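You operate a simulated robot arm through the tools that you are given. There is no shell and no other tool.

The job below is to be done with a simulated robot arm. You get a single attempt, and the scene is never put back.

TASK
Swap the blue picture in the desk frame for the orange one.
Fine: turn the clip aside and back again; stand the old picture in the card rack.

It is judged by the outcome, as a careful person would: the job done as asked, and still so three seconds after it is handed in. It fails if anything else is knocked over, pushed out of place, dropped, spilled or broken.

THE ROBOT
A 7-joint arm with a two-finger parallel gripper, fixed in place. Base frame: the origin is at the foot of the arm, x ahead of it, y to its left, z up; the work surface is at about z = 0.7. Readings come in m, degrees, newtons and seconds.
With the tool pointing down near the work surface it reaches from about 0.32 to 0.74 m from the base axis. Its first joint turns from -143.0 to 143.0 degrees. Payload 3 kg.
The tool frame sits at the grasp point between the pads (the TCP): z along the fingers, y along the line on which they close. The tips reach 0.03 m beyond it. Largest opening 0.094 m; finger width 0.028, thickness 0.01; the body of the gripper, 0.05 by 0.096 m, starts 0.055 m behind the TCP.
Orientation is that of the tool frame in the base frame, as a unit quaternion [x, y, z, w]. With the fingers straight down and closing along the base's y, the tool's x points along the base's -x, its y along +y and its z along -z.

THE INTERFACE
- The arm moves only by the tool jog_arm. Its argument "series" is a list of rows, each a list of 7 numbers: the gripper command, from -1 (shut) to 1 (fully open), values between in proportion, then the shift along the tool's x, y, z in units of 50 mm (1.0 is 50 mm), then the turn, a rotation vector about the tool's x, y, z in units of 4 degrees (1.0 is 4 degrees). In form: [[fingers, tx, ty, tz, rx, ry, rz], ...]. A call has 1 to 20 rows; each row shifts and turns the commanded pose from where the row before left it, along the tool's axes as they then stand. A call with a number of a shift or a turn outside -1 to 1 is refused whole. Rows are played at 5 a second. More than 0.05 m and 8.6 degrees between two rows, or a gripper value outside its range, and nothing of the call is played. Where a pose cannot be reached the arm comes as near as it can. A force on the tool above 90 N (or 10 N above the force at the start of the call, whichever is more), or a blocked arm, ends the call early, and 0.2 s more pass. Each finger travels about 0.045 m/s and halts on what it meets, pressing with about 31 N; the grip force reading is that of the motor and also rises with nothing between the fingers. The clock runs only during rows and for 0.2 s after the last one: add rows that do not move to give the fingers time. It gives the time, the measured TCP pose, the force on the tool (base axes), the opening and the grip force at its end, in the units of the frame above (readings bear some noise), with the torque about the TCP (base axes, N m) and any sound that the robot's microphone picked up, and new pictures: "pictures" is both (left out), scene, wrist or none.
- Cameras (640 x 400 px; columns grow to the right, rows downward): "scene" is fixed at [0.0507, 0.4986, 1.4921]; the picture's right is [-0.42, -0.91, 0.00], its down [-0.47, 0.22, -0.86] and it looks along [0.78, -0.36, -0.52] (base axes); focal length 352 px, centre (320, 200). "wrist" rides on the gripper at [0.076, 0.014, -0.103] in the tool frame; the picture's right is [-0.18, 0.98, 0.00], its down [-0.75, -0.14, -0.64] and it looks along [-0.63, -0.12, 0.77] (tool axes); focal length 243 px, centre (320, 200). There is no depth. A picture from a camera that has moved, and an enlarged one, comes with that camera's place and axes in the base frame and with its lens.
- raise_lower(by): slides the trunk up (or, below 0, down) by that many m; the arm rides with it, the base frame stays. It gives what a move gives, with no picture.
- close_up(camera, box): a new picture of the part [left, top, right, bottom] of that camera's present view, enlarged. It takes no simulated time.
- finish_job(): hands the job in; it is judged then, once.

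Places have to be worked out from the pictures, the camera data and where the tool is seen. Open the gripper and draw the arm clear of the work before you hand the job in, unless the task says otherwise.

The tools are called after "Call:" by a JSON object that holds its "method" and its "body". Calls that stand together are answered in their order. jog_arm: Moves the arm, as the interface text tells. Its arguments: {"type":"object","properties":{"series":{"type":"array","items":{"type":"array","items":{"type":"number"}}},"pictures":{"type":"string","enum":["both","scene","wrist","none"]}},"required":["series"]} The other tools are called the same way: raise_lower (by) slides the trunk up or down; close_up (camera, box) takes an enlarged picture of a part of a camera's view; finish_job () hands the job in.

At the start:

```text
t: 0.0
tcp_pos: [0.6479, 0.1035, 1.1172]
tcp_rot: [0.0, 1.0, -0.001, -0.001]
wrist_force: [0.1, -1.5, -0.7]
ft_torque: [-0.02, 0.01, 0.03]
finger_gap: 0.094
grip_force: 0.0
trunk travel left (down, up): [-0.125, 0.265]
```

scene: 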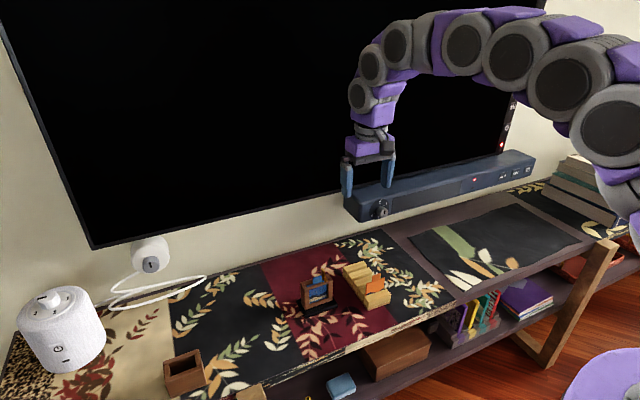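
wrist: 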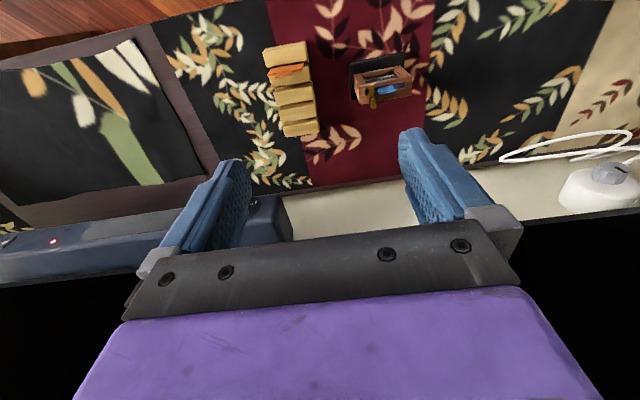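

I'll look first at the frame and rack up close in both cameras.

Call:
{"method": "close_up", "body": {"camera": "scene", "box": [280, 230, 420, 330]}}

Call:
{"method": "close_up", "body": {"camera": "wrist", "box": [240, 20, 440, 145]}}

```text
4.00 times, centred on (350, 280) of scene
camera zoom: at [0.0507, 0.4986, 1.4921], right [-0.42, -0.91, 0.0], down [-0.47, 0.22, -0.86], along [0.78, -0.36, -0.52], focal length 1407 px, centre (200, -120)
```

zoom: 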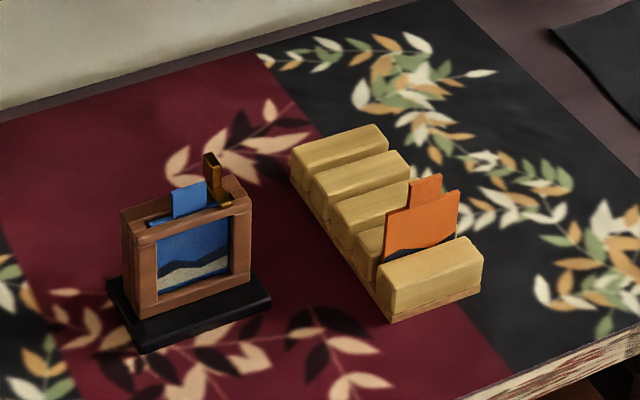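

```text
3.20 times, centred on (340, 82) of wrist
camera zoom: at [0.5712, 0.1174, 1.221], right [0.18, 0.98, 0.0], down [0.75, -0.14, 0.64], along [0.63, -0.12, -0.77], focal length 776 px, centre (256, 576)
```

zoom: 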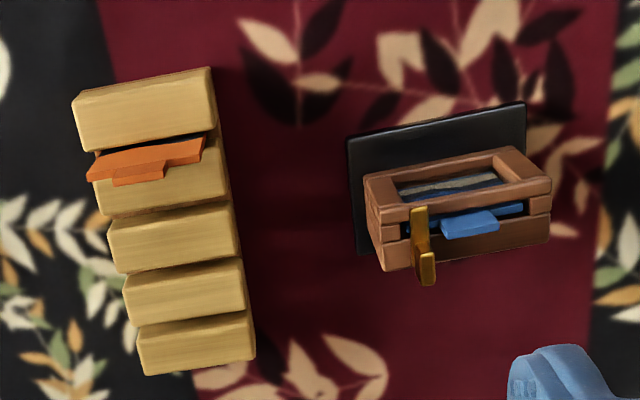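

The frame appears to be near (0.71, 0.20) and the rack spans x≈0.62–0.77 at y≈0.04, with the orange card in the slot nearest the robot. I'll lower the arm toward the frame, staying well above it, to get a closer look.

Call:
{"method": "jog_arm", "body": {"series": [[1, 0.19, 0.386, 0.668, 0, 0, 0], [1, 0.19, 0.386, 0.668, 0, 0, 0], [1, 0.19, 0.386, 0.668, 0, 0, 0], [1, 0.19, 0.386, 0.668, 0, 0, 0], [1, 0.19, 0.386, 0.668, 0, 0, 0], [1, 0, 0, 0, 0, 0, 0]], "pictures": "both"}}

```text
t: 1.4
tcp_pos: [0.5984, 0.2019, 0.9515]
tcp_rot: [0.0, 1.0, 0.0, 0.001]
wrist_force: [0.3, -0.1, 0.4]
ft_torque: [-0.01, 0.01, -0.01]
finger_gap: 0.094
grip_force: 0.1
trunk travel left (down, up): [-0.125, 0.265]
camera wrist: at [0.5222, 0.2153, 1.056], right [0.18, 0.98, 0.0], down [0.75, -0.14, 0.64], along [0.63, -0.12, -0.77], focal length 243 px, centre (320, 200)
```

scene: 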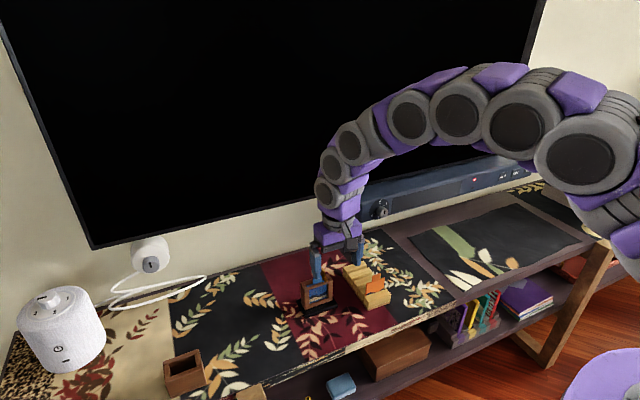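
wrist: 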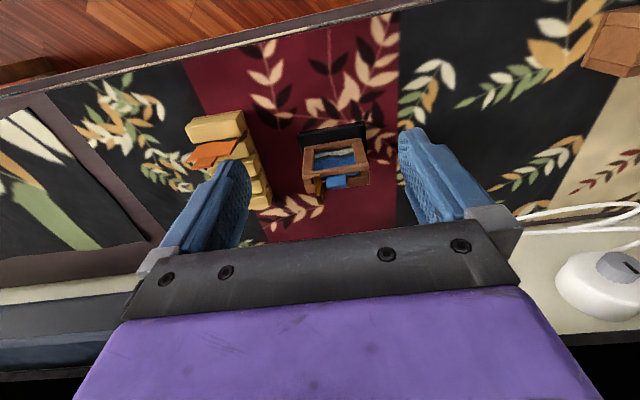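

Call:
{"method": "close_up", "body": {"camera": "wrist", "box": [280, 105, 400, 215]}}

Call:
{"method": "close_up", "body": {"camera": "wrist", "box": [170, 95, 290, 215]}}

Call:
{"method": "close_up", "body": {"camera": "scene", "box": [290, 255, 350, 325]}}

```text
3.64 times, centred on (340, 160) of wrist
camera zoom: at [0.5222, 0.2153, 1.056], right [0.18, 0.98, 0.0], down [0.75, -0.14, 0.64], along [0.63, -0.12, -0.77], focal length 882 px, centre (247, 346)
```

zoom: 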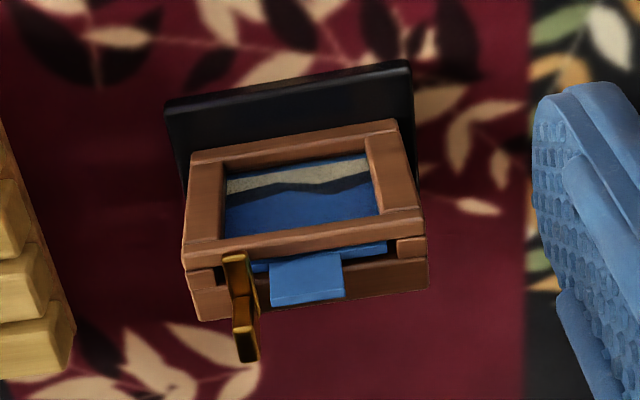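

```text
3.33 times, centred on (230, 155) of wrist
camera zoom: at [0.5222, 0.2153, 1.056], right [0.18, 0.98, 0.0], down [0.75, -0.14, 0.64], along [0.63, -0.12, -0.77], focal length 809 px, centre (620, 350)
```

zoom: 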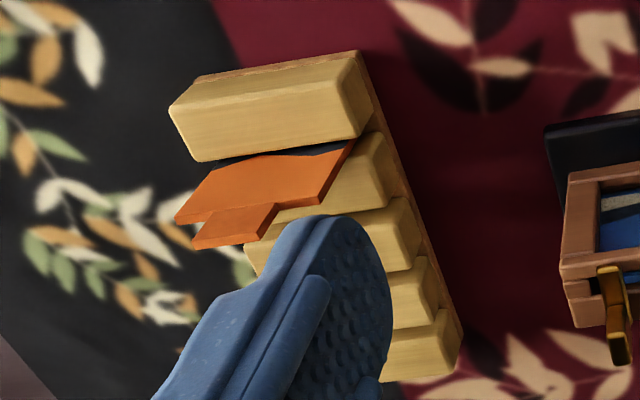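

```text
5.71 times, centred on (320, 290) of scene
camera zoom: at [0.0507, 0.4986, 1.4921], right [-0.42, -0.91, 0.0], down [-0.47, 0.22, -0.86], along [0.78, -0.36, -0.52], focal length 2010 px, centre (320, -314)
```

zoom: 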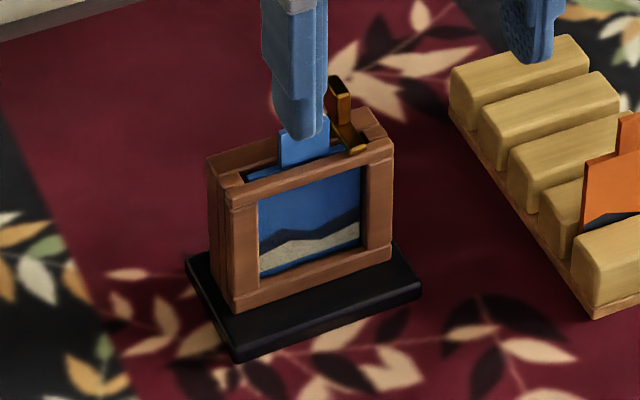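

The frame's top is at z≈0.785. The tab top is near (0.717, 0.200, 0.798), and the clip strip runs along x at y≈0.175 with an upright handle at its rear end. I'll move closer, with the tips still above everything, to see how the clip pivots.

Call:
{"method": "jog_arm", "body": {"series": [[1, -0.2, -0.1, 0.6, 0, 0, 0], [1, -0.2, -0.1, 0.6, 0, 0, 0], [1, -0.2, -0.1, 0.6, 0, 0, 0], [1, 0, 0, 0, 0, 0, 0]], "pictures": "wrist"}}

Call:
{"method": "close_up", "body": {"camera": "wrist", "box": [260, 90, 400, 220]}}

```text
t: 2.4
tcp_pos: [0.6275, 0.186, 0.8611]
tcp_rot: [0.0, 1.0, -0.001, 0.0]
wrist_force: [-0.5, 0.3, -0.2]
ft_torque: [-0.01, -0.01, 0.01]
finger_gap: 0.0943
grip_force: 0.0
trunk travel left (down, up): [-0.125, 0.265]
camera wrist: at [0.5509, 0.1998, 0.965], right [0.18, 0.98, 0.0], down [0.75, -0.14, 0.64], along [0.63, -0.12, -0.77], focal length 243 px, centre (320, 200)
```

wrist: 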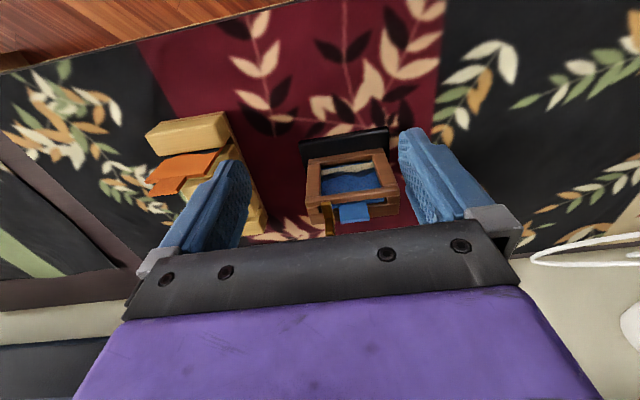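

```text
3.08 times, centred on (330, 155) of wrist
camera zoom: at [0.5509, 0.1998, 0.965], right [0.18, 0.98, 0.0], down [0.75, -0.14, 0.64], along [0.63, -0.12, -0.77], focal length 746 px, centre (289, 338)
```

zoom: 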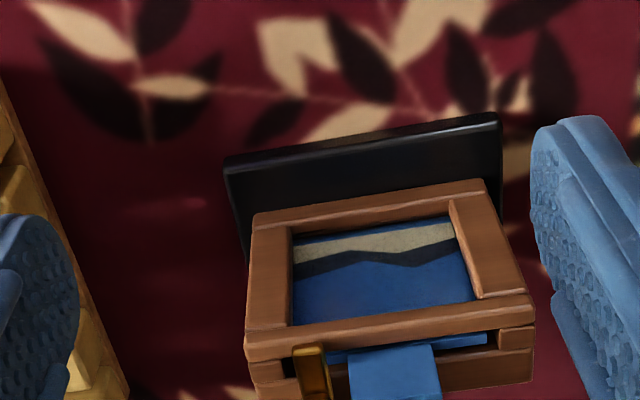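

The gripper body hides the clip from this side. I'll rise and turn the tool 90° about its axis, so that the camera sits on the −y side and the fingers close along x, which I need for the cards anyway.

Call:
{"method": "jog_arm", "body": {"series": [[1, 0, 0, -0.7, 0, 0, -1], [1, 0, 0, -0.7, 0, 0, -1], [1, 0, 0, 0, 0, 0, -1], [1, 0, 0, 0, 0, 0, -1], [1, 0, 0, 0, 0, 0, -1], [1, 0, 0, 0, 0, 0, -1], [1, 0, 0, 0, 0, 0, -1], [1, 0, 0, 0, 0, 0, -1], [1, 0, 0, 0, 0, 0, -1], [1, 0, 0, 0, 0, 0, -1], [1, 0, 0, 0, 0, 0, -1], [1, 0, 0, 0, 0, 0, -1], [1, 0, 0, 0, 0, 0, -1], [1, 0, 0, 0, 0, 0, -1], [1, 0, 0, 0, 0, 0, -1], [1, 0, 0, 0, 0, 0, -1], [1, 0, 0, 0, 0, 0, -1], [1, 0, 0, 0, 0, 0, -1], [1, 0, 0, 0, 0, 0, -1], [1, 0, 0, 0, 0, 0, -1]], "pictures": "both"}}

```text
t: 6.6
tcp_pos: [0.6267, 0.1841, 0.9317]
tcp_rot: [-0.643, 0.766, 0.0, 0.0]
wrist_force: [-0.4, 0.3, -0.7]
ft_torque: [-0.01, -0.01, 0.0]
finger_gap: 0.0938
grip_force: 0.0
trunk travel left (down, up): [-0.125, 0.265]
camera wrist: at [0.6004, 0.112, 1.0353], right [-0.94, 0.35, 0.0], down [0.27, 0.72, 0.64], along [0.23, 0.6, -0.77], focal length 243 px, centre (320, 200)
```

scene: 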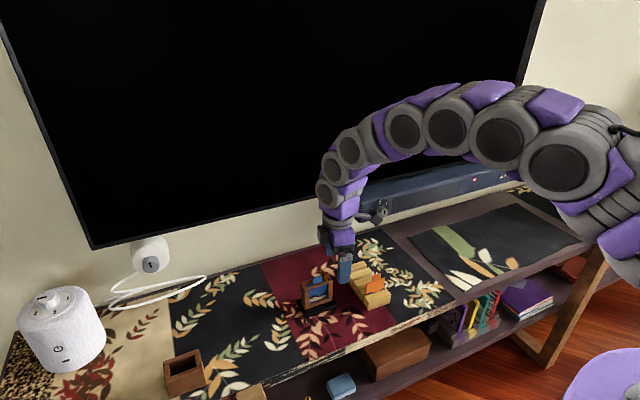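
wrist: 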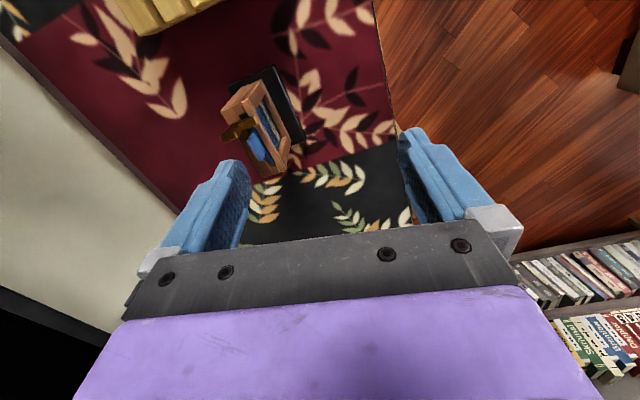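

The rotation works. I'll finish the last 10° and shift so that the camera looks straight at the clip from the −y side.

Call:
{"method": "jog_arm", "body": {"series": [[1, 0, 0, 0, 0, 0, -1], [1, 0, 0, 0, 0, 0, -1], [1, 0, 0, 0, 0, 0, -0.5], [1, 0.43, -0.49, 0.2, 0, 0, 0], [1, 0.43, -0.49, 0.2, 0, 0, 0], [1, 0.43, -0.49, 0.2, 0, 0, 0], [1, 0, 0, 0, 0, 0, 0]], "pictures": "wrist"}}

Call:
{"method": "close_up", "body": {"camera": "wrist", "box": [220, 90, 420, 230]}}

```text
t: 8.2
tcp_pos: [0.7014, 0.1206, 0.9012]
tcp_rot: [-0.707, 0.707, -0.001, 0.0]
wrist_force: [-0.2, 0.3, 0.9]
ft_torque: [0.02, -0.02, 0.01]
finger_gap: 0.0942
grip_force: 0.0
trunk travel left (down, up): [-0.125, 0.265]
camera wrist: at [0.6869, 0.0441, 1.005], right [-0.98, 0.18, 0.0], down [0.14, 0.75, 0.64], along [0.12, 0.63, -0.77], focal length 243 px, centre (320, 200)
```

wrist: 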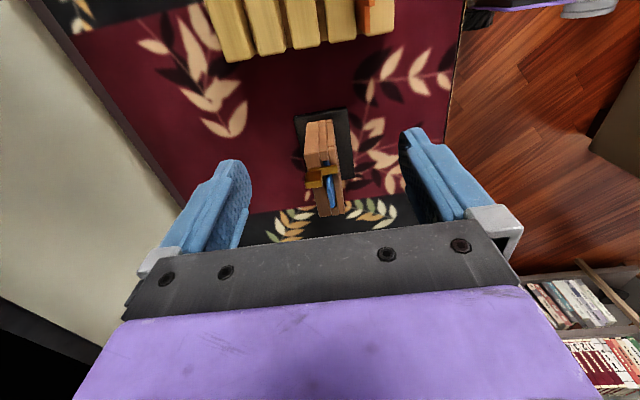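

```text
2.86 times, centred on (320, 160) of wrist
camera zoom: at [0.6869, 0.0441, 1.005], right [-0.98, 0.18, 0.0], down [0.14, 0.75, 0.64], along [0.12, 0.63, -0.77], focal length 693 px, centre (320, 314)
```

zoom: 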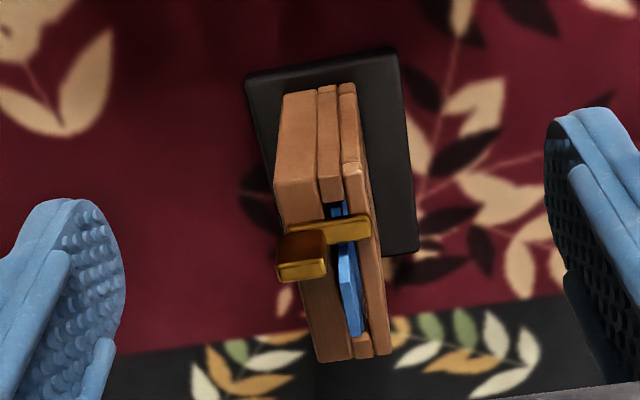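

Call:
{"method": "close_up", "body": {"camera": "wrist", "box": [296, 150, 352, 220]}}

Call:
{"method": "close_up", "body": {"camera": "scene", "box": [296, 260, 344, 290]}}

```text
5.71 times, centred on (324, 185) of wrist
camera zoom: at [0.6869, 0.0441, 1.005], right [-0.98, 0.18, 0.0], down [0.14, 0.75, 0.64], along [0.12, 0.63, -0.77], focal length 1386 px, centre (297, 286)
```

zoom: 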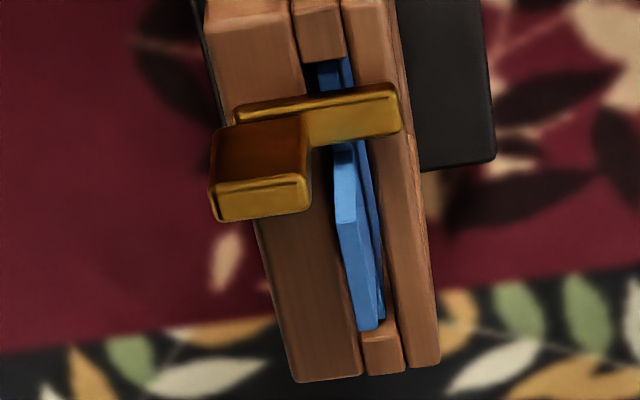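

```text
13.33 times, centred on (320, 275) of scene
camera zoom: at [0.0507, 0.4986, 1.4921], right [-0.42, -0.91, 0.0], down [-0.47, 0.22, -0.86], along [0.78, -0.36, -0.52], focal length 4690 px, centre (320, -800)
```

zoom: 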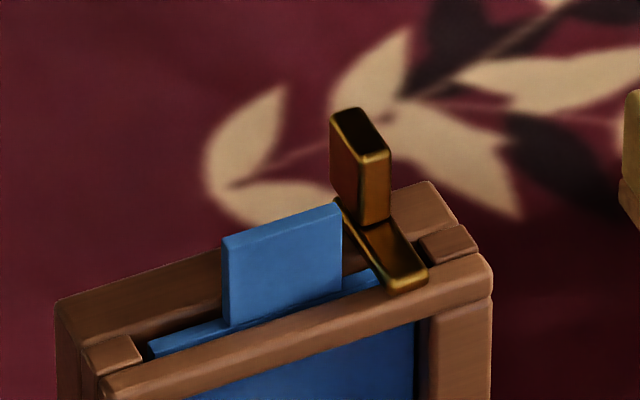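

The close views show a turn-button. The strip spans the slot from x≈0.694 to 0.726, and an upright lug about 15×7 mm sits on its rear half at about (0.719, 0.178), reaching up to z≈0.815. The tab is at x≈0.706, y 0.189–0.214, so the clip has to swing toward −y. I'll check in free air that the wrist can turn another 90° the same way and get a view from the other side.

Call:
{"method": "jog_arm", "body": {"series": [[1, 0, 0, -0.4, 0, 0, -1], [1, 0, 0, 0, 0, 0, -1], [1, 0, 0, 0, 0, 0, -1], [1, 0, 0, 0, 0, 0, -1], [1, 0, 0, 0, 0, 0, -1], [1, 0, 0, 0, 0, 0, -1], [1, 0, 0, 0, 0, 0, -1], [1, 0, 0, 0, 0, 0, -1], [1, 0, 0, 0, 0, 0, -1], [1, 0, 0, 0, 0, 0, -1], [1, 0, 0, 0, 0, 0, -1], [1, 0, 0, 0, 0, 0, -1], [1, 0, 0, 0, 0, 0, -1], [1, 0, 0, 0, 0, 0, -1], [1, 0, 0, 0, 0, 0, -1], [1, 0, 0, 0, 0, 0, -1], [1, 0, 0, 0, 0, 0, -1], [1, 0, 0, 0, 0, 0, -1], [1, 0, 0, 0, 0, 0, -1], [1, 0, 0, 0, 0, 0, -1]], "pictures": "both"}}

```text
t: 12.4
tcp_pos: [0.702, 0.1187, 0.9219]
tcp_rot: [0.996, -0.087, 0.0, 0.002]
wrist_force: [-0.3, -0.1, -1.7]
ft_torque: [0.01, 0.0, 0.0]
finger_gap: 0.094
grip_force: 0.1
trunk travel left (down, up): [-0.125, 0.265]
camera wrist: at [0.7739, 0.0916, 1.0252], right [-0.35, -0.94, 0.0], down [-0.72, 0.27, 0.64], along [-0.6, 0.23, -0.77], focal length 243 px, centre (320, 200)
```

scene: 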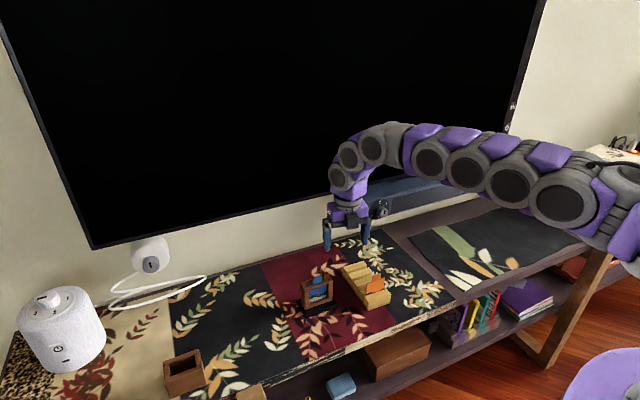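
wrist: 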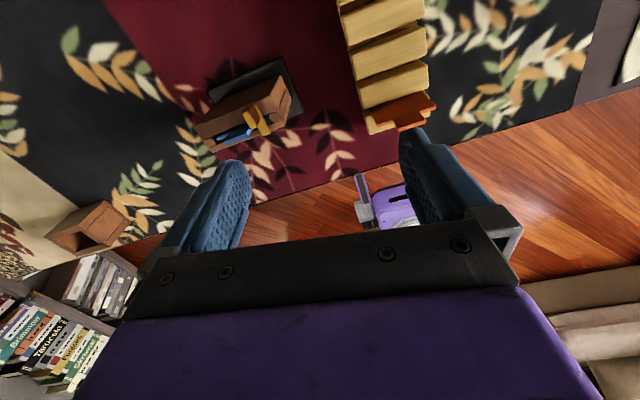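

The wrist turns freely to here. I'll take close-ups of the clip and the rack from this side.

Call:
{"method": "close_up", "body": {"camera": "wrist", "box": [190, 65, 300, 160]}}

Call:
{"method": "close_up", "body": {"camera": "wrist", "box": [330, 0, 450, 140]}}

Call:
{"method": "close_up", "body": {"camera": "scene", "box": [330, 250, 400, 315]}}

```text
4.21 times, centred on (245, 112) of wrist
camera zoom: at [0.7739, 0.0916, 1.0252], right [-0.35, -0.94, 0.0], down [-0.72, 0.27, 0.64], along [-0.6, 0.23, -0.77], focal length 1022 px, centre (636, 568)
```

zoom: 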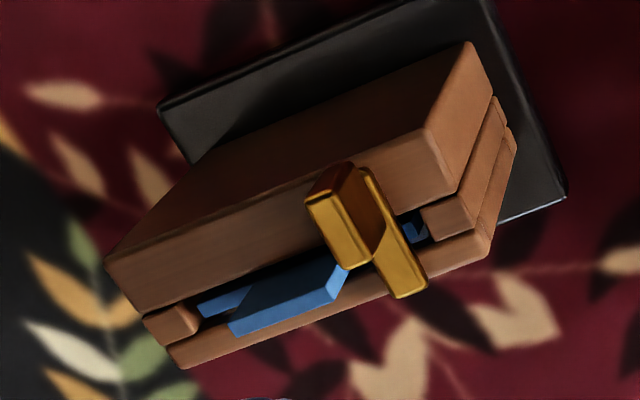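

```text
2.86 times, centred on (390, 70) of wrist
camera zoom: at [0.7739, 0.0916, 1.0252], right [-0.35, -0.94, 0.0], down [-0.72, 0.27, 0.64], along [-0.6, 0.23, -0.77], focal length 693 px, centre (120, 571)
```

zoom: 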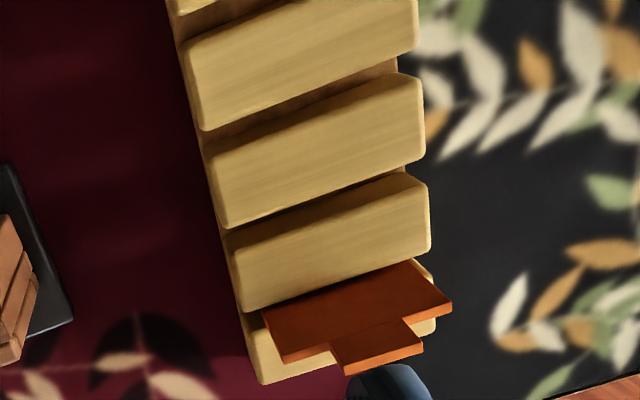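

```text
6.15 times, centred on (365, 282) of scene
camera zoom: at [0.0507, 0.4986, 1.4921], right [-0.42, -0.91, 0.0], down [-0.47, 0.22, -0.86], along [0.78, -0.36, -0.52], focal length 2165 px, centre (43, -308)
```

zoom: 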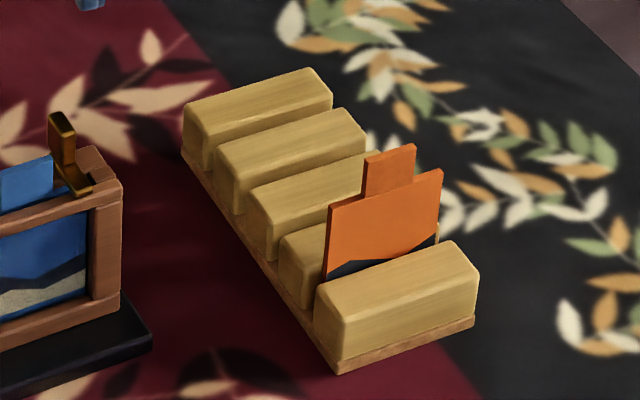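

The geometry agrees across views: the lug's top centre is about (0.7187, 0.179, 0.816), and the orange tab's top is about (0.6546, 0.043, 0.8025) with the card upright. I'll turn back to the −90° yaw to grip the lug along x.

Call:
{"method": "jog_arm", "body": {"series": [[1, 0, 0, 0, 0, 0, 1], [1, 0, 0, 0, 0, 0, 1], [1, 0, 0, 0, 0, 0, 1], [1, 0, 0, 0, 0, 0, 1], [1, 0, 0, 0, 0, 0, 1], [1, 0, 0, 0, 0, 0, 1], [1, 0, 0, 0, 0, 0, 1], [1, 0, 0, 0, 0, 0, 1], [1, 0, 0, 0, 0, 0, 1], [1, 0, 0, 0, 0, 0, 1], [1, 0, 0, 0, 0, 0, 1], [1, 0, 0, 0, 0, 0, 1], [1, 0, 0, 0, 0, 0, 1], [1, 0, 0, 0, 0, 0, 1], [1, 0, 0, 0, 0, 0, 1], [1, 0, 0, 0, 0, 0, 1], [1, 0, 0, 0, 0, 0, 1], [1, 0, 0, 0, 0, 0, 1], [1, 0, 0, 0, 0, 0, 1], [1, 0, 0, 0, 0, 0, 1]], "pictures": "none"}}

```text
t: 16.6
tcp_pos: [0.7012, 0.1202, 0.9221]
tcp_rot: [-0.706, 0.708, 0.0, 0.0]
wrist_force: [0.0, 0.4, 0.4]
ft_torque: [-0.02, -0.02, -0.02]
finger_gap: 0.0941
grip_force: 0.1
trunk travel left (down, up): [-0.125, 0.265]
```

I'm now moving over the lug, with the TCP 8 mm off-centre toward −y so the fingers miss the tab. The tips stay above everything for a check.

Call:
{"method": "jog_arm", "body": {"series": [[1, -0.256, -0.086, 0, 0, 0, 0], [1, -0.256, -0.086, 0, 0, 0, 0], [0.2, -0.256, -0.086, 0.2, 0, 0, 0], [0.2, -0.256, -0.086, 0.4, 0, 0, 0], [0.2, 0, 0, 0.6, 0, 0, 0], [0.2, 0, 0, 0, 0, 0, 0], [0.2, 0, 0, 0, 0, 0, 0]], "pictures": "both"}}

Call:
{"method": "close_up", "body": {"camera": "wrist", "box": [240, 110, 400, 210]}}

Call:
{"method": "close_up", "body": {"camera": "scene", "box": [296, 250, 344, 290]}}

```text
t: 18.2
tcp_pos: [0.7184, 0.1701, 0.8608]
tcp_rot: [-0.707, 0.707, 0.0, 0.0]
wrist_force: [-0.3, 0.6, 0.1]
ft_torque: [0.02, 0.05, -0.01]
finger_gap: 0.0562
grip_force: 0.1
trunk travel left (down, up): [-0.125, 0.265]
camera wrist: at [0.7042, 0.0939, 0.9646], right [-0.98, 0.18, 0.0], down [0.14, 0.75, 0.64], along [0.12, 0.63, -0.77], focal length 243 px, centre (320, 200)
```

scene: 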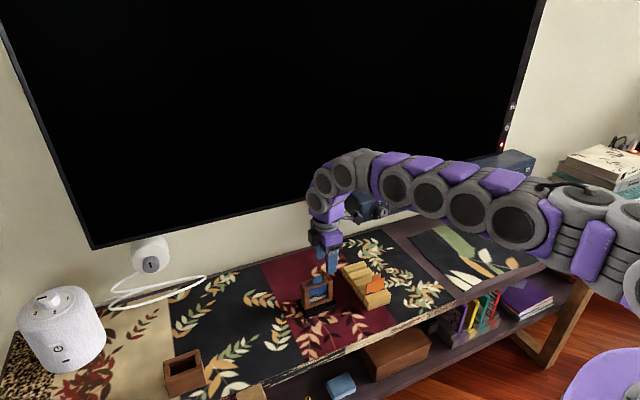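
wrist: 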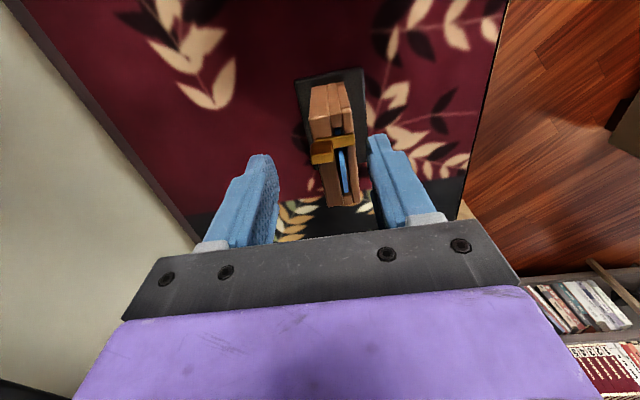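

```text
4.00 times, centred on (320, 160) of wrist
camera zoom: at [0.7042, 0.0939, 0.9646], right [-0.98, 0.18, 0.0], down [0.14, 0.75, 0.64], along [0.12, 0.63, -0.77], focal length 970 px, centre (320, 360)
```

zoom: 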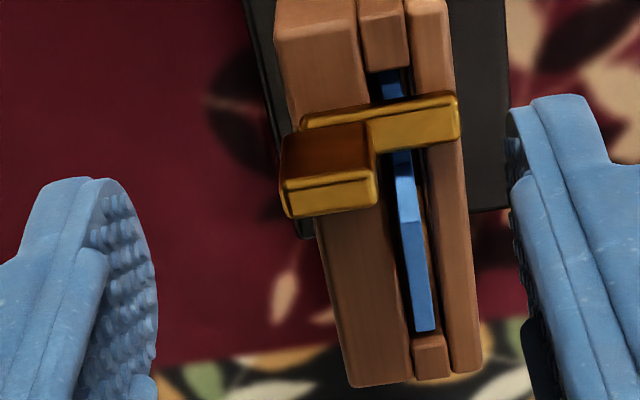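

```text
10.00 times, centred on (320, 270) of scene
camera zoom: at [0.0507, 0.4986, 1.4921], right [-0.42, -0.91, 0.0], down [-0.47, 0.22, -0.86], along [0.78, -0.36, -0.52], focal length 3518 px, centre (320, -500)
```

zoom: 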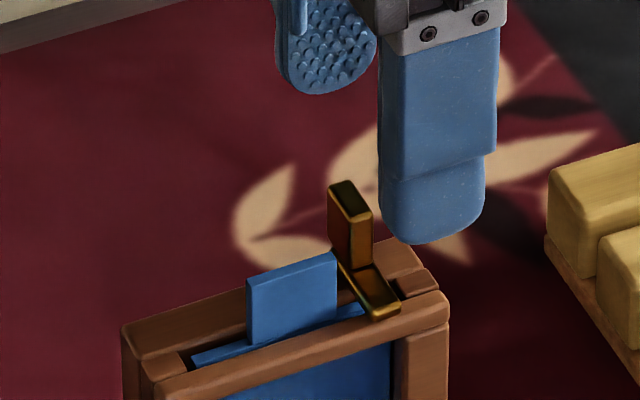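

The fingers straddle the lug evenly at x≈0.7186. I'll descend so the tips are at about z 0.797, above the strip and just beside the lug, then close gently.

Call:
{"method": "jog_arm", "body": {"series": [[0.2, 0, 0, 0.34, 0, 0, 0], [0.2, 0, 0, 0.32, 0, 0, 0], [0.2, 0, 0, 0, 0, 0, 0]], "pictures": "both"}}

Call:
{"method": "close_up", "body": {"camera": "wrist", "box": [240, 130, 400, 230]}}

Call:
{"method": "close_up", "body": {"camera": "scene", "box": [296, 250, 344, 290]}}

```text
t: 19.0
tcp_pos: [0.7201, 0.1711, 0.8285]
tcp_rot: [-0.707, 0.707, -0.001, 0.0]
wrist_force: [1.0, 0.6, 0.3]
ft_torque: [0.0, 0.02, -0.02]
finger_gap: 0.0568
grip_force: 0.0
trunk travel left (down, up): [-0.125, 0.265]
camera wrist: at [0.7052, 0.0946, 0.9314], right [-0.98, 0.18, 0.0], down [0.14, 0.75, 0.64], along [0.12, 0.63, -0.77], focal length 243 px, centre (320, 200)
```

scene: 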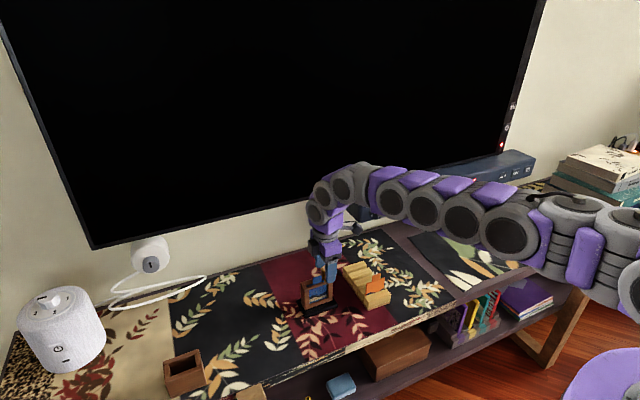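
wrist: 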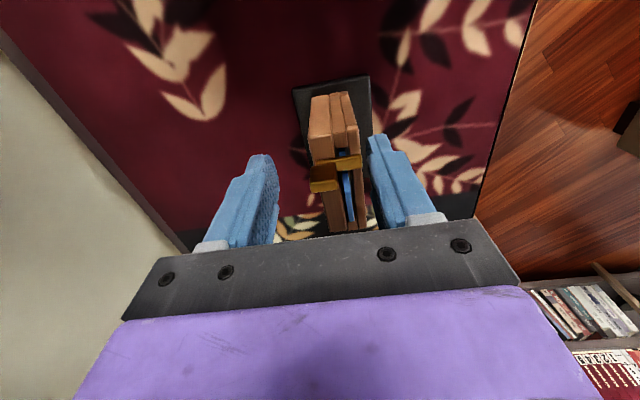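

```text
4.00 times, centred on (320, 180) of wrist
camera zoom: at [0.7052, 0.0946, 0.9314], right [-0.98, 0.18, 0.0], down [0.14, 0.75, 0.64], along [0.12, 0.63, -0.77], focal length 970 px, centre (320, 280)
```

zoom: 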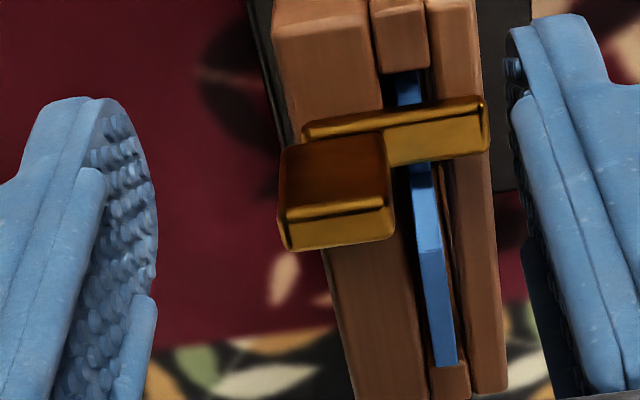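

```text
10.00 times, centred on (320, 270) of scene
camera zoom: at [0.0507, 0.4986, 1.4921], right [-0.42, -0.91, 0.0], down [-0.47, 0.22, -0.86], along [0.78, -0.36, -0.52], focal length 3518 px, centre (320, -500)
```

zoom: 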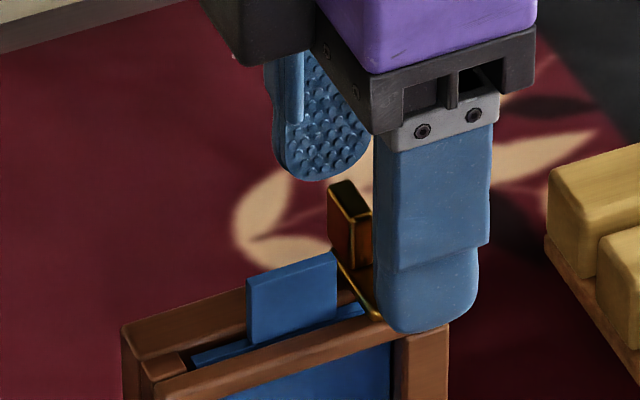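

The tips are clear of the strip (top ≈0.795) and the lug sits centrally between them. I'm closing on the lug.

Call:
{"method": "jog_arm", "body": {"series": [[-0.4, 0, 0, 0, 0, 0, 0], [-0.6, 0, 0, 0, 0, 0, 0], [-0.75, 0, 0, 0, 0, 0, 0], [-0.75, 0, 0, 0, 0, 0, 0], [-0.75, 0, 0, 0, 0, 0, 0]], "pictures": "wrist"}}

Call:
{"method": "close_up", "body": {"camera": "wrist", "box": [240, 110, 400, 210]}}

Call:
{"method": "close_up", "body": {"camera": "scene", "box": [296, 260, 344, 300]}}

```text
t: 20.2
tcp_pos: [0.7185, 0.1711, 0.8274]
tcp_rot: [-0.707, 0.707, 0.0, -0.001]
wrist_force: [-3.8, 0.4, 0.2]
ft_torque: [-0.06, 0.37, 0.03]
finger_gap: 0.0348
grip_force: 31.1
trunk travel left (down, up): [-0.125, 0.265]
camera wrist: at [0.7047, 0.0947, 0.9316], right [-0.98, 0.18, 0.0], down [0.14, 0.75, 0.64], along [0.12, 0.63, -0.77], focal length 243 px, centre (320, 200)
```

wrist: 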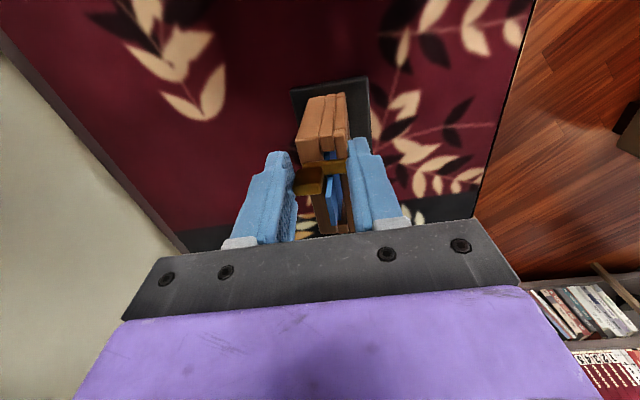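

```text
4.00 times, centred on (320, 160) of wrist
camera zoom: at [0.7047, 0.0947, 0.9316], right [-0.98, 0.18, 0.0], down [0.14, 0.75, 0.64], along [0.12, 0.63, -0.77], focal length 970 px, centre (320, 360)
```

zoom: 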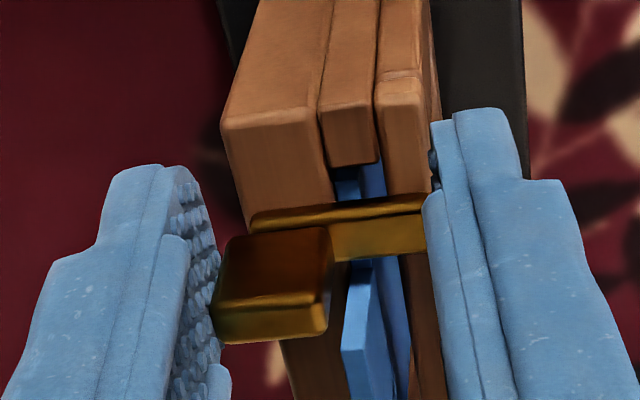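

```text
10.00 times, centred on (320, 280) of scene
camera zoom: at [0.0507, 0.4986, 1.4921], right [-0.42, -0.91, 0.0], down [-0.47, 0.22, -0.86], along [0.78, -0.36, -0.52], focal length 3518 px, centre (320, -600)
```

zoom: 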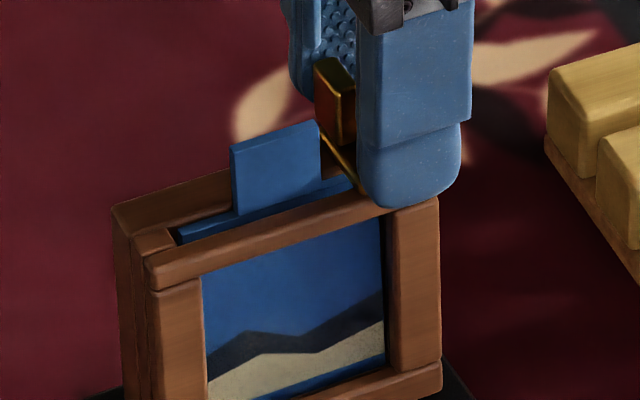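

The gap stopped at 35 mm. The front finger has caught the strip's front end instead of passing over it, and the frame top looks tipped back slightly. Before releasing, I'll inspect how the frame's base sits.

Call:
{"method": "close_up", "body": {"camera": "wrist", "box": [270, 60, 390, 140]}}

Call:
{"method": "close_up", "body": {"camera": "scene", "box": [285, 260, 355, 320]}}

```text
5.00 times, centred on (330, 100) of wrist
camera zoom: at [0.7047, 0.0947, 0.9316], right [-0.98, 0.18, 0.0], down [0.14, 0.75, 0.64], along [0.12, 0.63, -0.77], focal length 1213 px, centre (270, 700)
```

zoom: 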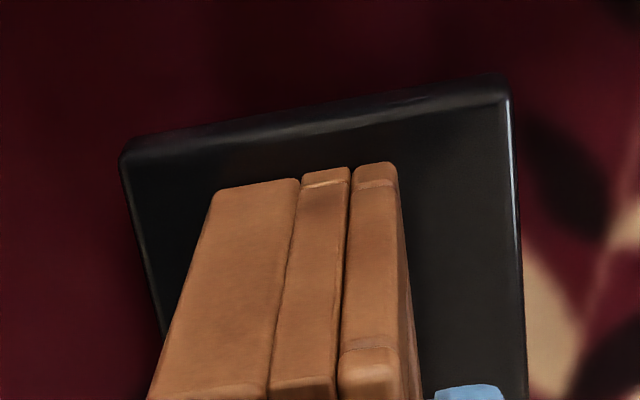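

```text
6.67 times, centred on (320, 290) of scene
camera zoom: at [0.0507, 0.4986, 1.4921], right [-0.42, -0.91, 0.0], down [-0.47, 0.22, -0.86], along [0.78, -0.36, -0.52], focal length 2345 px, centre (320, -400)
```

zoom: 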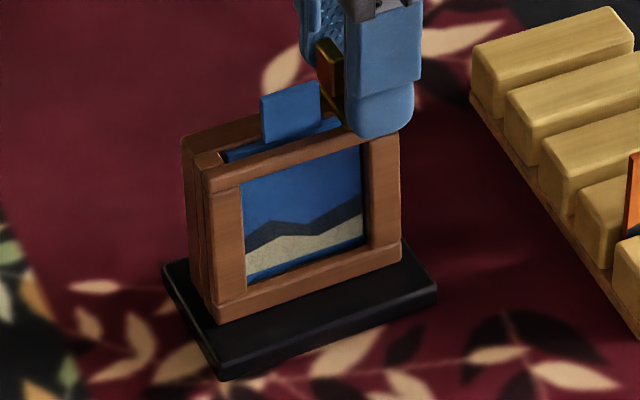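

The base is tipped back by only a few degrees. While holding, I'll ease the tool back in −x by the same 6 mm so the frame settles flat gently, watching the force.

Call:
{"method": "jog_arm", "body": {"series": [[-0.75, 0, 0.04, 0, 0, 0, 0], [-0.75, 0, 0.04, 0, 0, 0, 0], [-0.75, 0, 0.04, 0, 0, 0, 0]], "pictures": "none"}}

Call:
{"method": "close_up", "body": {"camera": "scene", "box": [285, 260, 355, 320]}}

Call:
{"method": "close_up", "body": {"camera": "wrist", "box": [260, 70, 400, 200]}}

```text
t: 21.0
tcp_pos: [0.7127, 0.172, 0.8285]
tcp_rot: [0.707, -0.707, 0.001, 0.0]
wrist_force: [-0.3, 0.4, 0.4]
ft_torque: [-0.17, -0.02, 0.03]
finger_gap: 0.0329
grip_force: 30.8
trunk travel left (down, up): [-0.125, 0.265]
```

```text
6.67 times, centred on (320, 290) of scene
camera zoom: at [0.0507, 0.4986, 1.4921], right [-0.42, -0.91, 0.0], down [-0.47, 0.22, -0.86], along [0.78, -0.36, -0.52], focal length 2345 px, centre (320, -400)
```

zoom: 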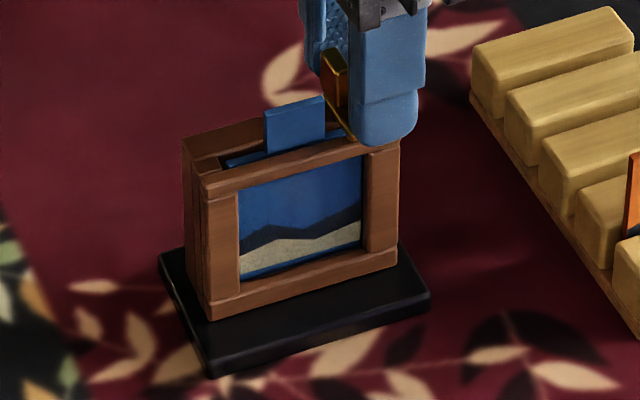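

```text
3.08 times, centred on (330, 135) of wrist
camera zoom: at [0.6992, 0.0952, 0.9317], right [-0.98, 0.18, 0.0], down [0.14, 0.75, 0.64], along [0.12, 0.63, -0.77], focal length 746 px, centre (289, 400)
```

zoom: 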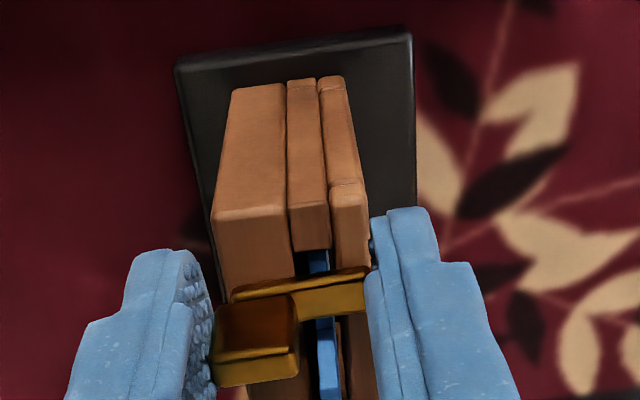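

The force is back to about zero and the gap of 32.9 mm matches the clip strip's length, so the frame is upright again and at most about 2 mm further back. I'll open the fingers slowly.

Call:
{"method": "jog_arm", "body": {"series": [[-0.25, 0, 0, 0, 0, 0, 0], [-0.15, 0, 0, 0, 0, 0, 0], [0.0, 0, 0, 0, 0, 0, 0], [0.2, 0, 0, 0, 0, 0, 0], [0.2, 0, 0, 0, 0, 0, 0]], "pictures": "wrist"}}

Call:
{"method": "close_up", "body": {"camera": "scene", "box": [285, 260, 355, 320]}}

Call:
{"method": "close_up", "body": {"camera": "wrist", "box": [240, 70, 400, 200]}}

```text
t: 22.2
tcp_pos: [0.7126, 0.1717, 0.8278]
tcp_rot: [0.707, -0.707, 0.001, 0.0]
wrist_force: [1.1, -0.4, 0.4]
ft_torque: [0.0, 0.04, 0.0]
finger_gap: 0.0564
grip_force: 0.1
trunk travel left (down, up): [-0.125, 0.265]
camera wrist: at [0.6988, 0.095, 0.9316], right [-0.98, 0.18, 0.0], down [0.14, 0.75, 0.64], along [0.12, 0.63, -0.77], focal length 243 px, centre (320, 200)
```

wrist: 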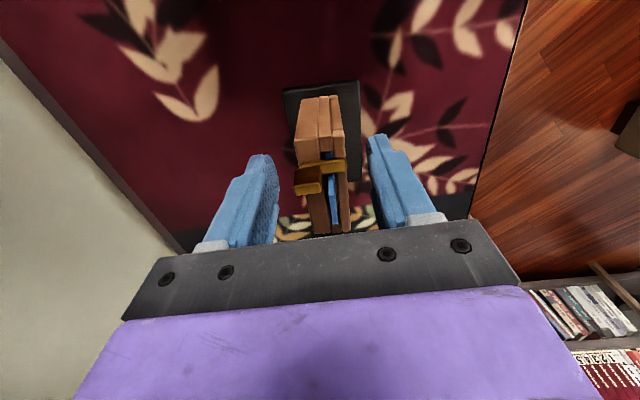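

```text
6.67 times, centred on (320, 290) of scene
camera zoom: at [0.0507, 0.4986, 1.4921], right [-0.42, -0.91, 0.0], down [-0.47, 0.22, -0.86], along [0.78, -0.36, -0.52], focal length 2345 px, centre (320, -400)
```

zoom: 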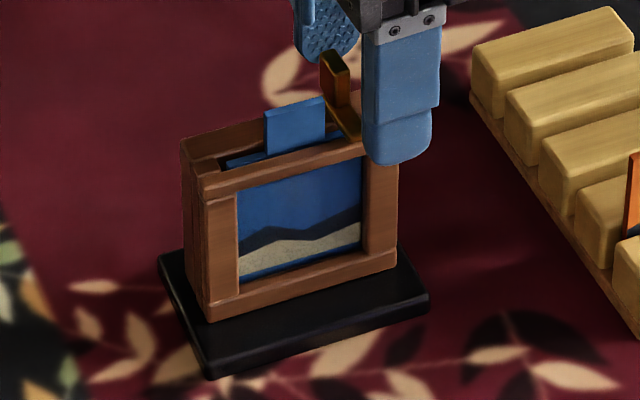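

```text
3.08 times, centred on (320, 135) of wrist
camera zoom: at [0.6988, 0.095, 0.9316], right [-0.98, 0.18, 0.0], down [0.14, 0.75, 0.64], along [0.12, 0.63, -0.77], focal length 746 px, centre (320, 400)
```

zoom: 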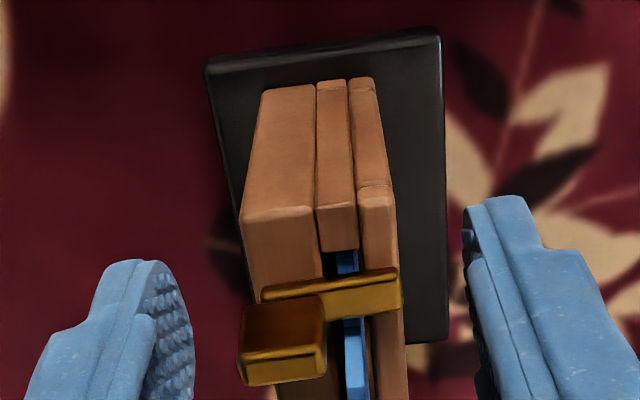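

The frame is standing on its base again, though it has turned about 3° and moved a few millimetres. I'll rise and look from the earlier viewpoint to measure its new pose before trying again higher up.

Call:
{"method": "jog_arm", "body": {"series": [[0.2, 0, 0, -0.4, 0, 0, 0], [0.2, 0, 0, -0.5, 0, 0, 0], [0.2, 0.34, 0.07, -0.5, 0, 0, 0], [0.6, 0.34, 0.07, 0, 0, 0, 0], [1, 0.34, 0.07, 0, 0, 0, 0], [1, 0, 0, 0, 0, 0, 0]], "pictures": "wrist"}}

Call:
{"method": "close_up", "body": {"camera": "wrist", "box": [240, 90, 400, 220]}}

Call:
{"method": "close_up", "body": {"camera": "scene", "box": [280, 230, 420, 330]}}

```text
t: 23.6
tcp_pos: [0.7031, 0.1203, 0.8986]
tcp_rot: [-0.707, 0.707, -0.001, -0.001]
wrist_force: [-0.2, -0.2, 0.0]
ft_torque: [-0.03, 0.0, 0.0]
finger_gap: 0.094
grip_force: 0.1
trunk travel left (down, up): [-0.125, 0.265]
camera wrist: at [0.688, 0.0443, 1.002], right [-0.98, 0.18, 0.0], down [0.14, 0.75, 0.64], along [0.12, 0.63, -0.77], focal length 243 px, centre (320, 200)
```

wrist: 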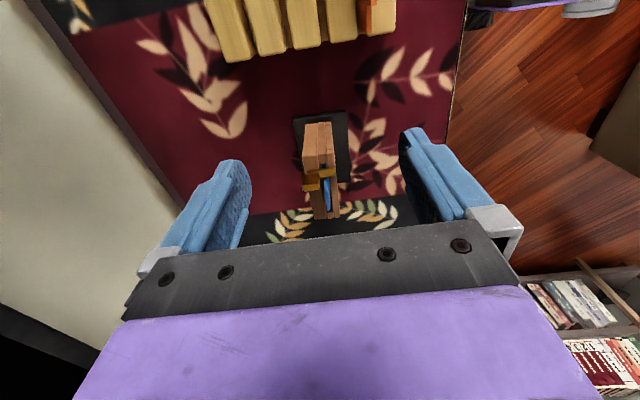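

```text
3.08 times, centred on (320, 155) of wrist
camera zoom: at [0.688, 0.0443, 1.002], right [-0.98, 0.18, 0.0], down [0.14, 0.75, 0.64], along [0.12, 0.63, -0.77], focal length 746 px, centre (320, 338)
```

zoom: 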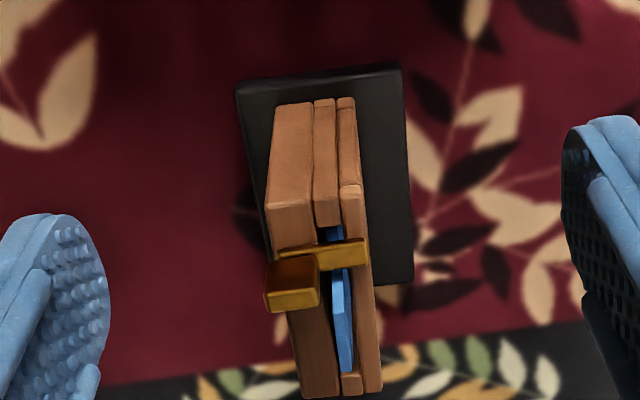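

```text
4.00 times, centred on (350, 280) of scene
camera zoom: at [0.0507, 0.4986, 1.4921], right [-0.42, -0.91, 0.0], down [-0.47, 0.22, -0.86], along [0.78, -0.36, -0.52], focal length 1407 px, centre (200, -120)
```

zoom: 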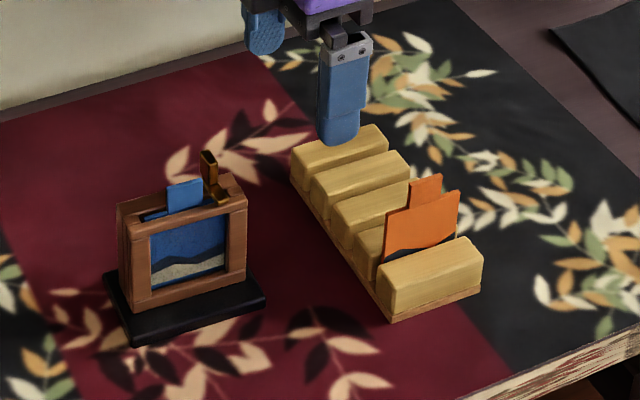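

The frame is now yawed about −3.9°, with the lug at about (0.7223, 0.1796) and the tab centre at about (0.7105, 0.203). Re-measuring puts the strip top at z≈0.800, so I'll approach again with yaw matched and the tips at about 0.806.

Call:
{"method": "jog_arm", "body": {"series": [[1, -0.342, -0.128, 0, 0, 0, 0], [1, -0.342, -0.128, 0, 0, 0, 0], [0.3, -0.342, -0.128, 0.2, 0, 0, 0], [0.1, 0, 0, 0.25, 0, 0, 0.98], [0.1, 0, 0, 0.25, 0, 0, 0], [0.1, 0, 0, 0, 0, 0, 0], [0.1, 0, 0, 0, 0, 0, 0]], "pictures": "wrist"}}

Call:
{"method": "close_up", "body": {"camera": "wrist", "box": [260, 110, 380, 200]}}

```text
t: 25.2
tcp_pos: [0.7231, 0.1708, 0.8644]
tcp_rot: [-0.682, 0.731, 0.0, -0.001]
wrist_force: [-0.3, 0.4, 0.8]
ft_torque: [0.01, 0.03, -0.03]
finger_gap: 0.0517
grip_force: 0.0
trunk travel left (down, up): [-0.125, 0.265]
camera wrist: at [0.7025, 0.0949, 0.9676], right [-0.97, 0.25, 0.0], down [0.19, 0.74, 0.64], along [0.16, 0.62, -0.77], focal length 243 px, centre (320, 200)
```

wrist: 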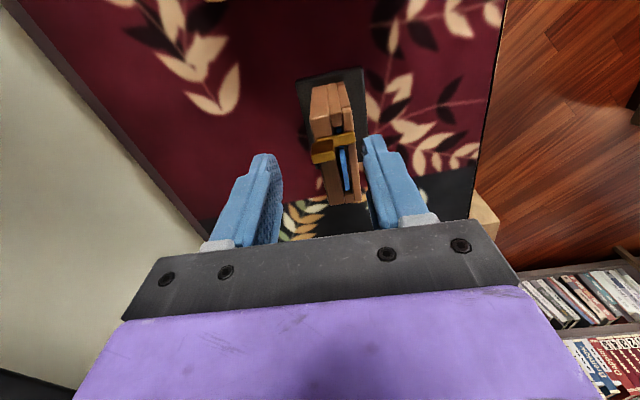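

```text
4.44 times, centred on (320, 155) of wrist
camera zoom: at [0.7025, 0.0949, 0.9676], right [-0.97, 0.25, 0.0], down [0.19, 0.74, 0.64], along [0.16, 0.62, -0.77], focal length 1078 px, centre (320, 400)
```

zoom: 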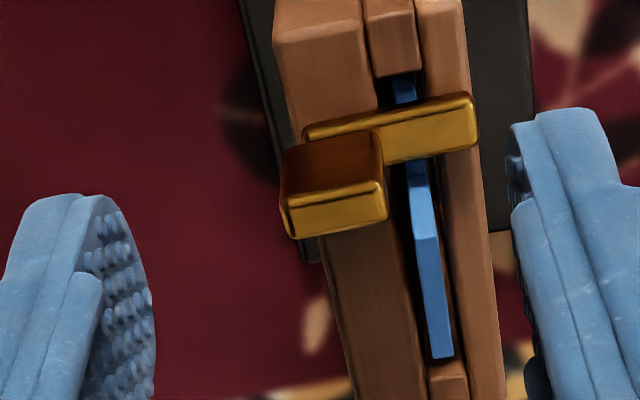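

The yaw matches, and the fingers are centred on the lug at (0.722, 0.180). I'll descend to TCP z≈0.836 and close in stages, first to about 22 mm, to confirm nothing is touched early.

Call:
{"method": "jog_arm", "body": {"series": [[0.1, 0, 0, 0.3, 0, 0, 0], [0.1, 0, 0, 0.26, 0, 0, 0], [-0.2, 0, 0, 0, 0, 0, 0], [-0.4, 0, 0, 0, 0, 0, 0], [-0.53, 0, 0, 0, 0, 0, 0], [-0.53, 0, 0, 0, 0, 0, 0]], "pictures": "wrist"}}

Call:
{"method": "close_up", "body": {"camera": "wrist", "box": [260, 110, 380, 210]}}

Call:
{"method": "close_up", "body": {"camera": "scene", "box": [285, 250, 355, 310]}}

```text
t: 26.6
tcp_pos: [0.7217, 0.1702, 0.836]
tcp_rot: [-0.682, 0.731, -0.001, 0.0]
wrist_force: [0.3, -0.1, 0.4]
ft_torque: [-0.02, -0.02, 0.01]
finger_gap: 0.0222
grip_force: 0.0
trunk travel left (down, up): [-0.125, 0.265]
camera wrist: at [0.7019, 0.0952, 0.9396], right [-0.97, 0.25, 0.0], down [0.19, 0.74, 0.64], along [0.16, 0.62, -0.77], focal length 243 px, centre (320, 200)
```

wrist: 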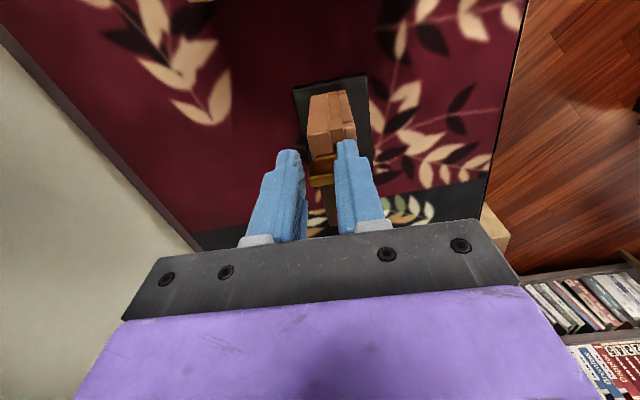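

```text
4.00 times, centred on (320, 160) of wrist
camera zoom: at [0.7019, 0.0952, 0.9396], right [-0.97, 0.25, 0.0], down [0.19, 0.74, 0.64], along [0.16, 0.62, -0.77], focal length 970 px, centre (320, 360)
```

zoom: 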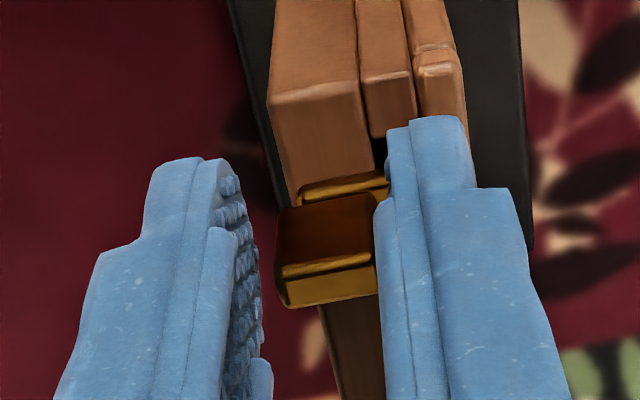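

```text
6.67 times, centred on (320, 280) of scene
camera zoom: at [0.0507, 0.4986, 1.4921], right [-0.42, -0.91, 0.0], down [-0.47, 0.22, -0.86], along [0.78, -0.36, -0.52], focal length 2345 px, centre (320, -333)
```

zoom: 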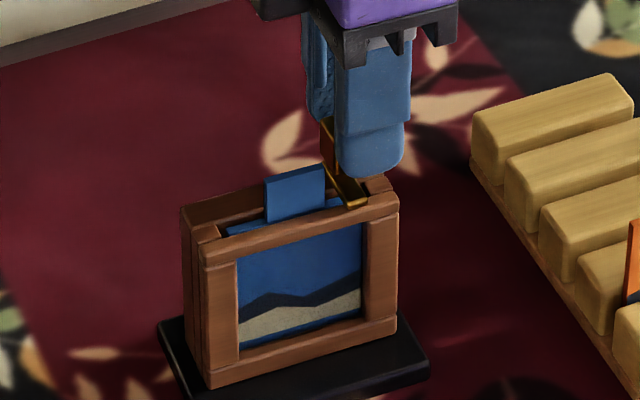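

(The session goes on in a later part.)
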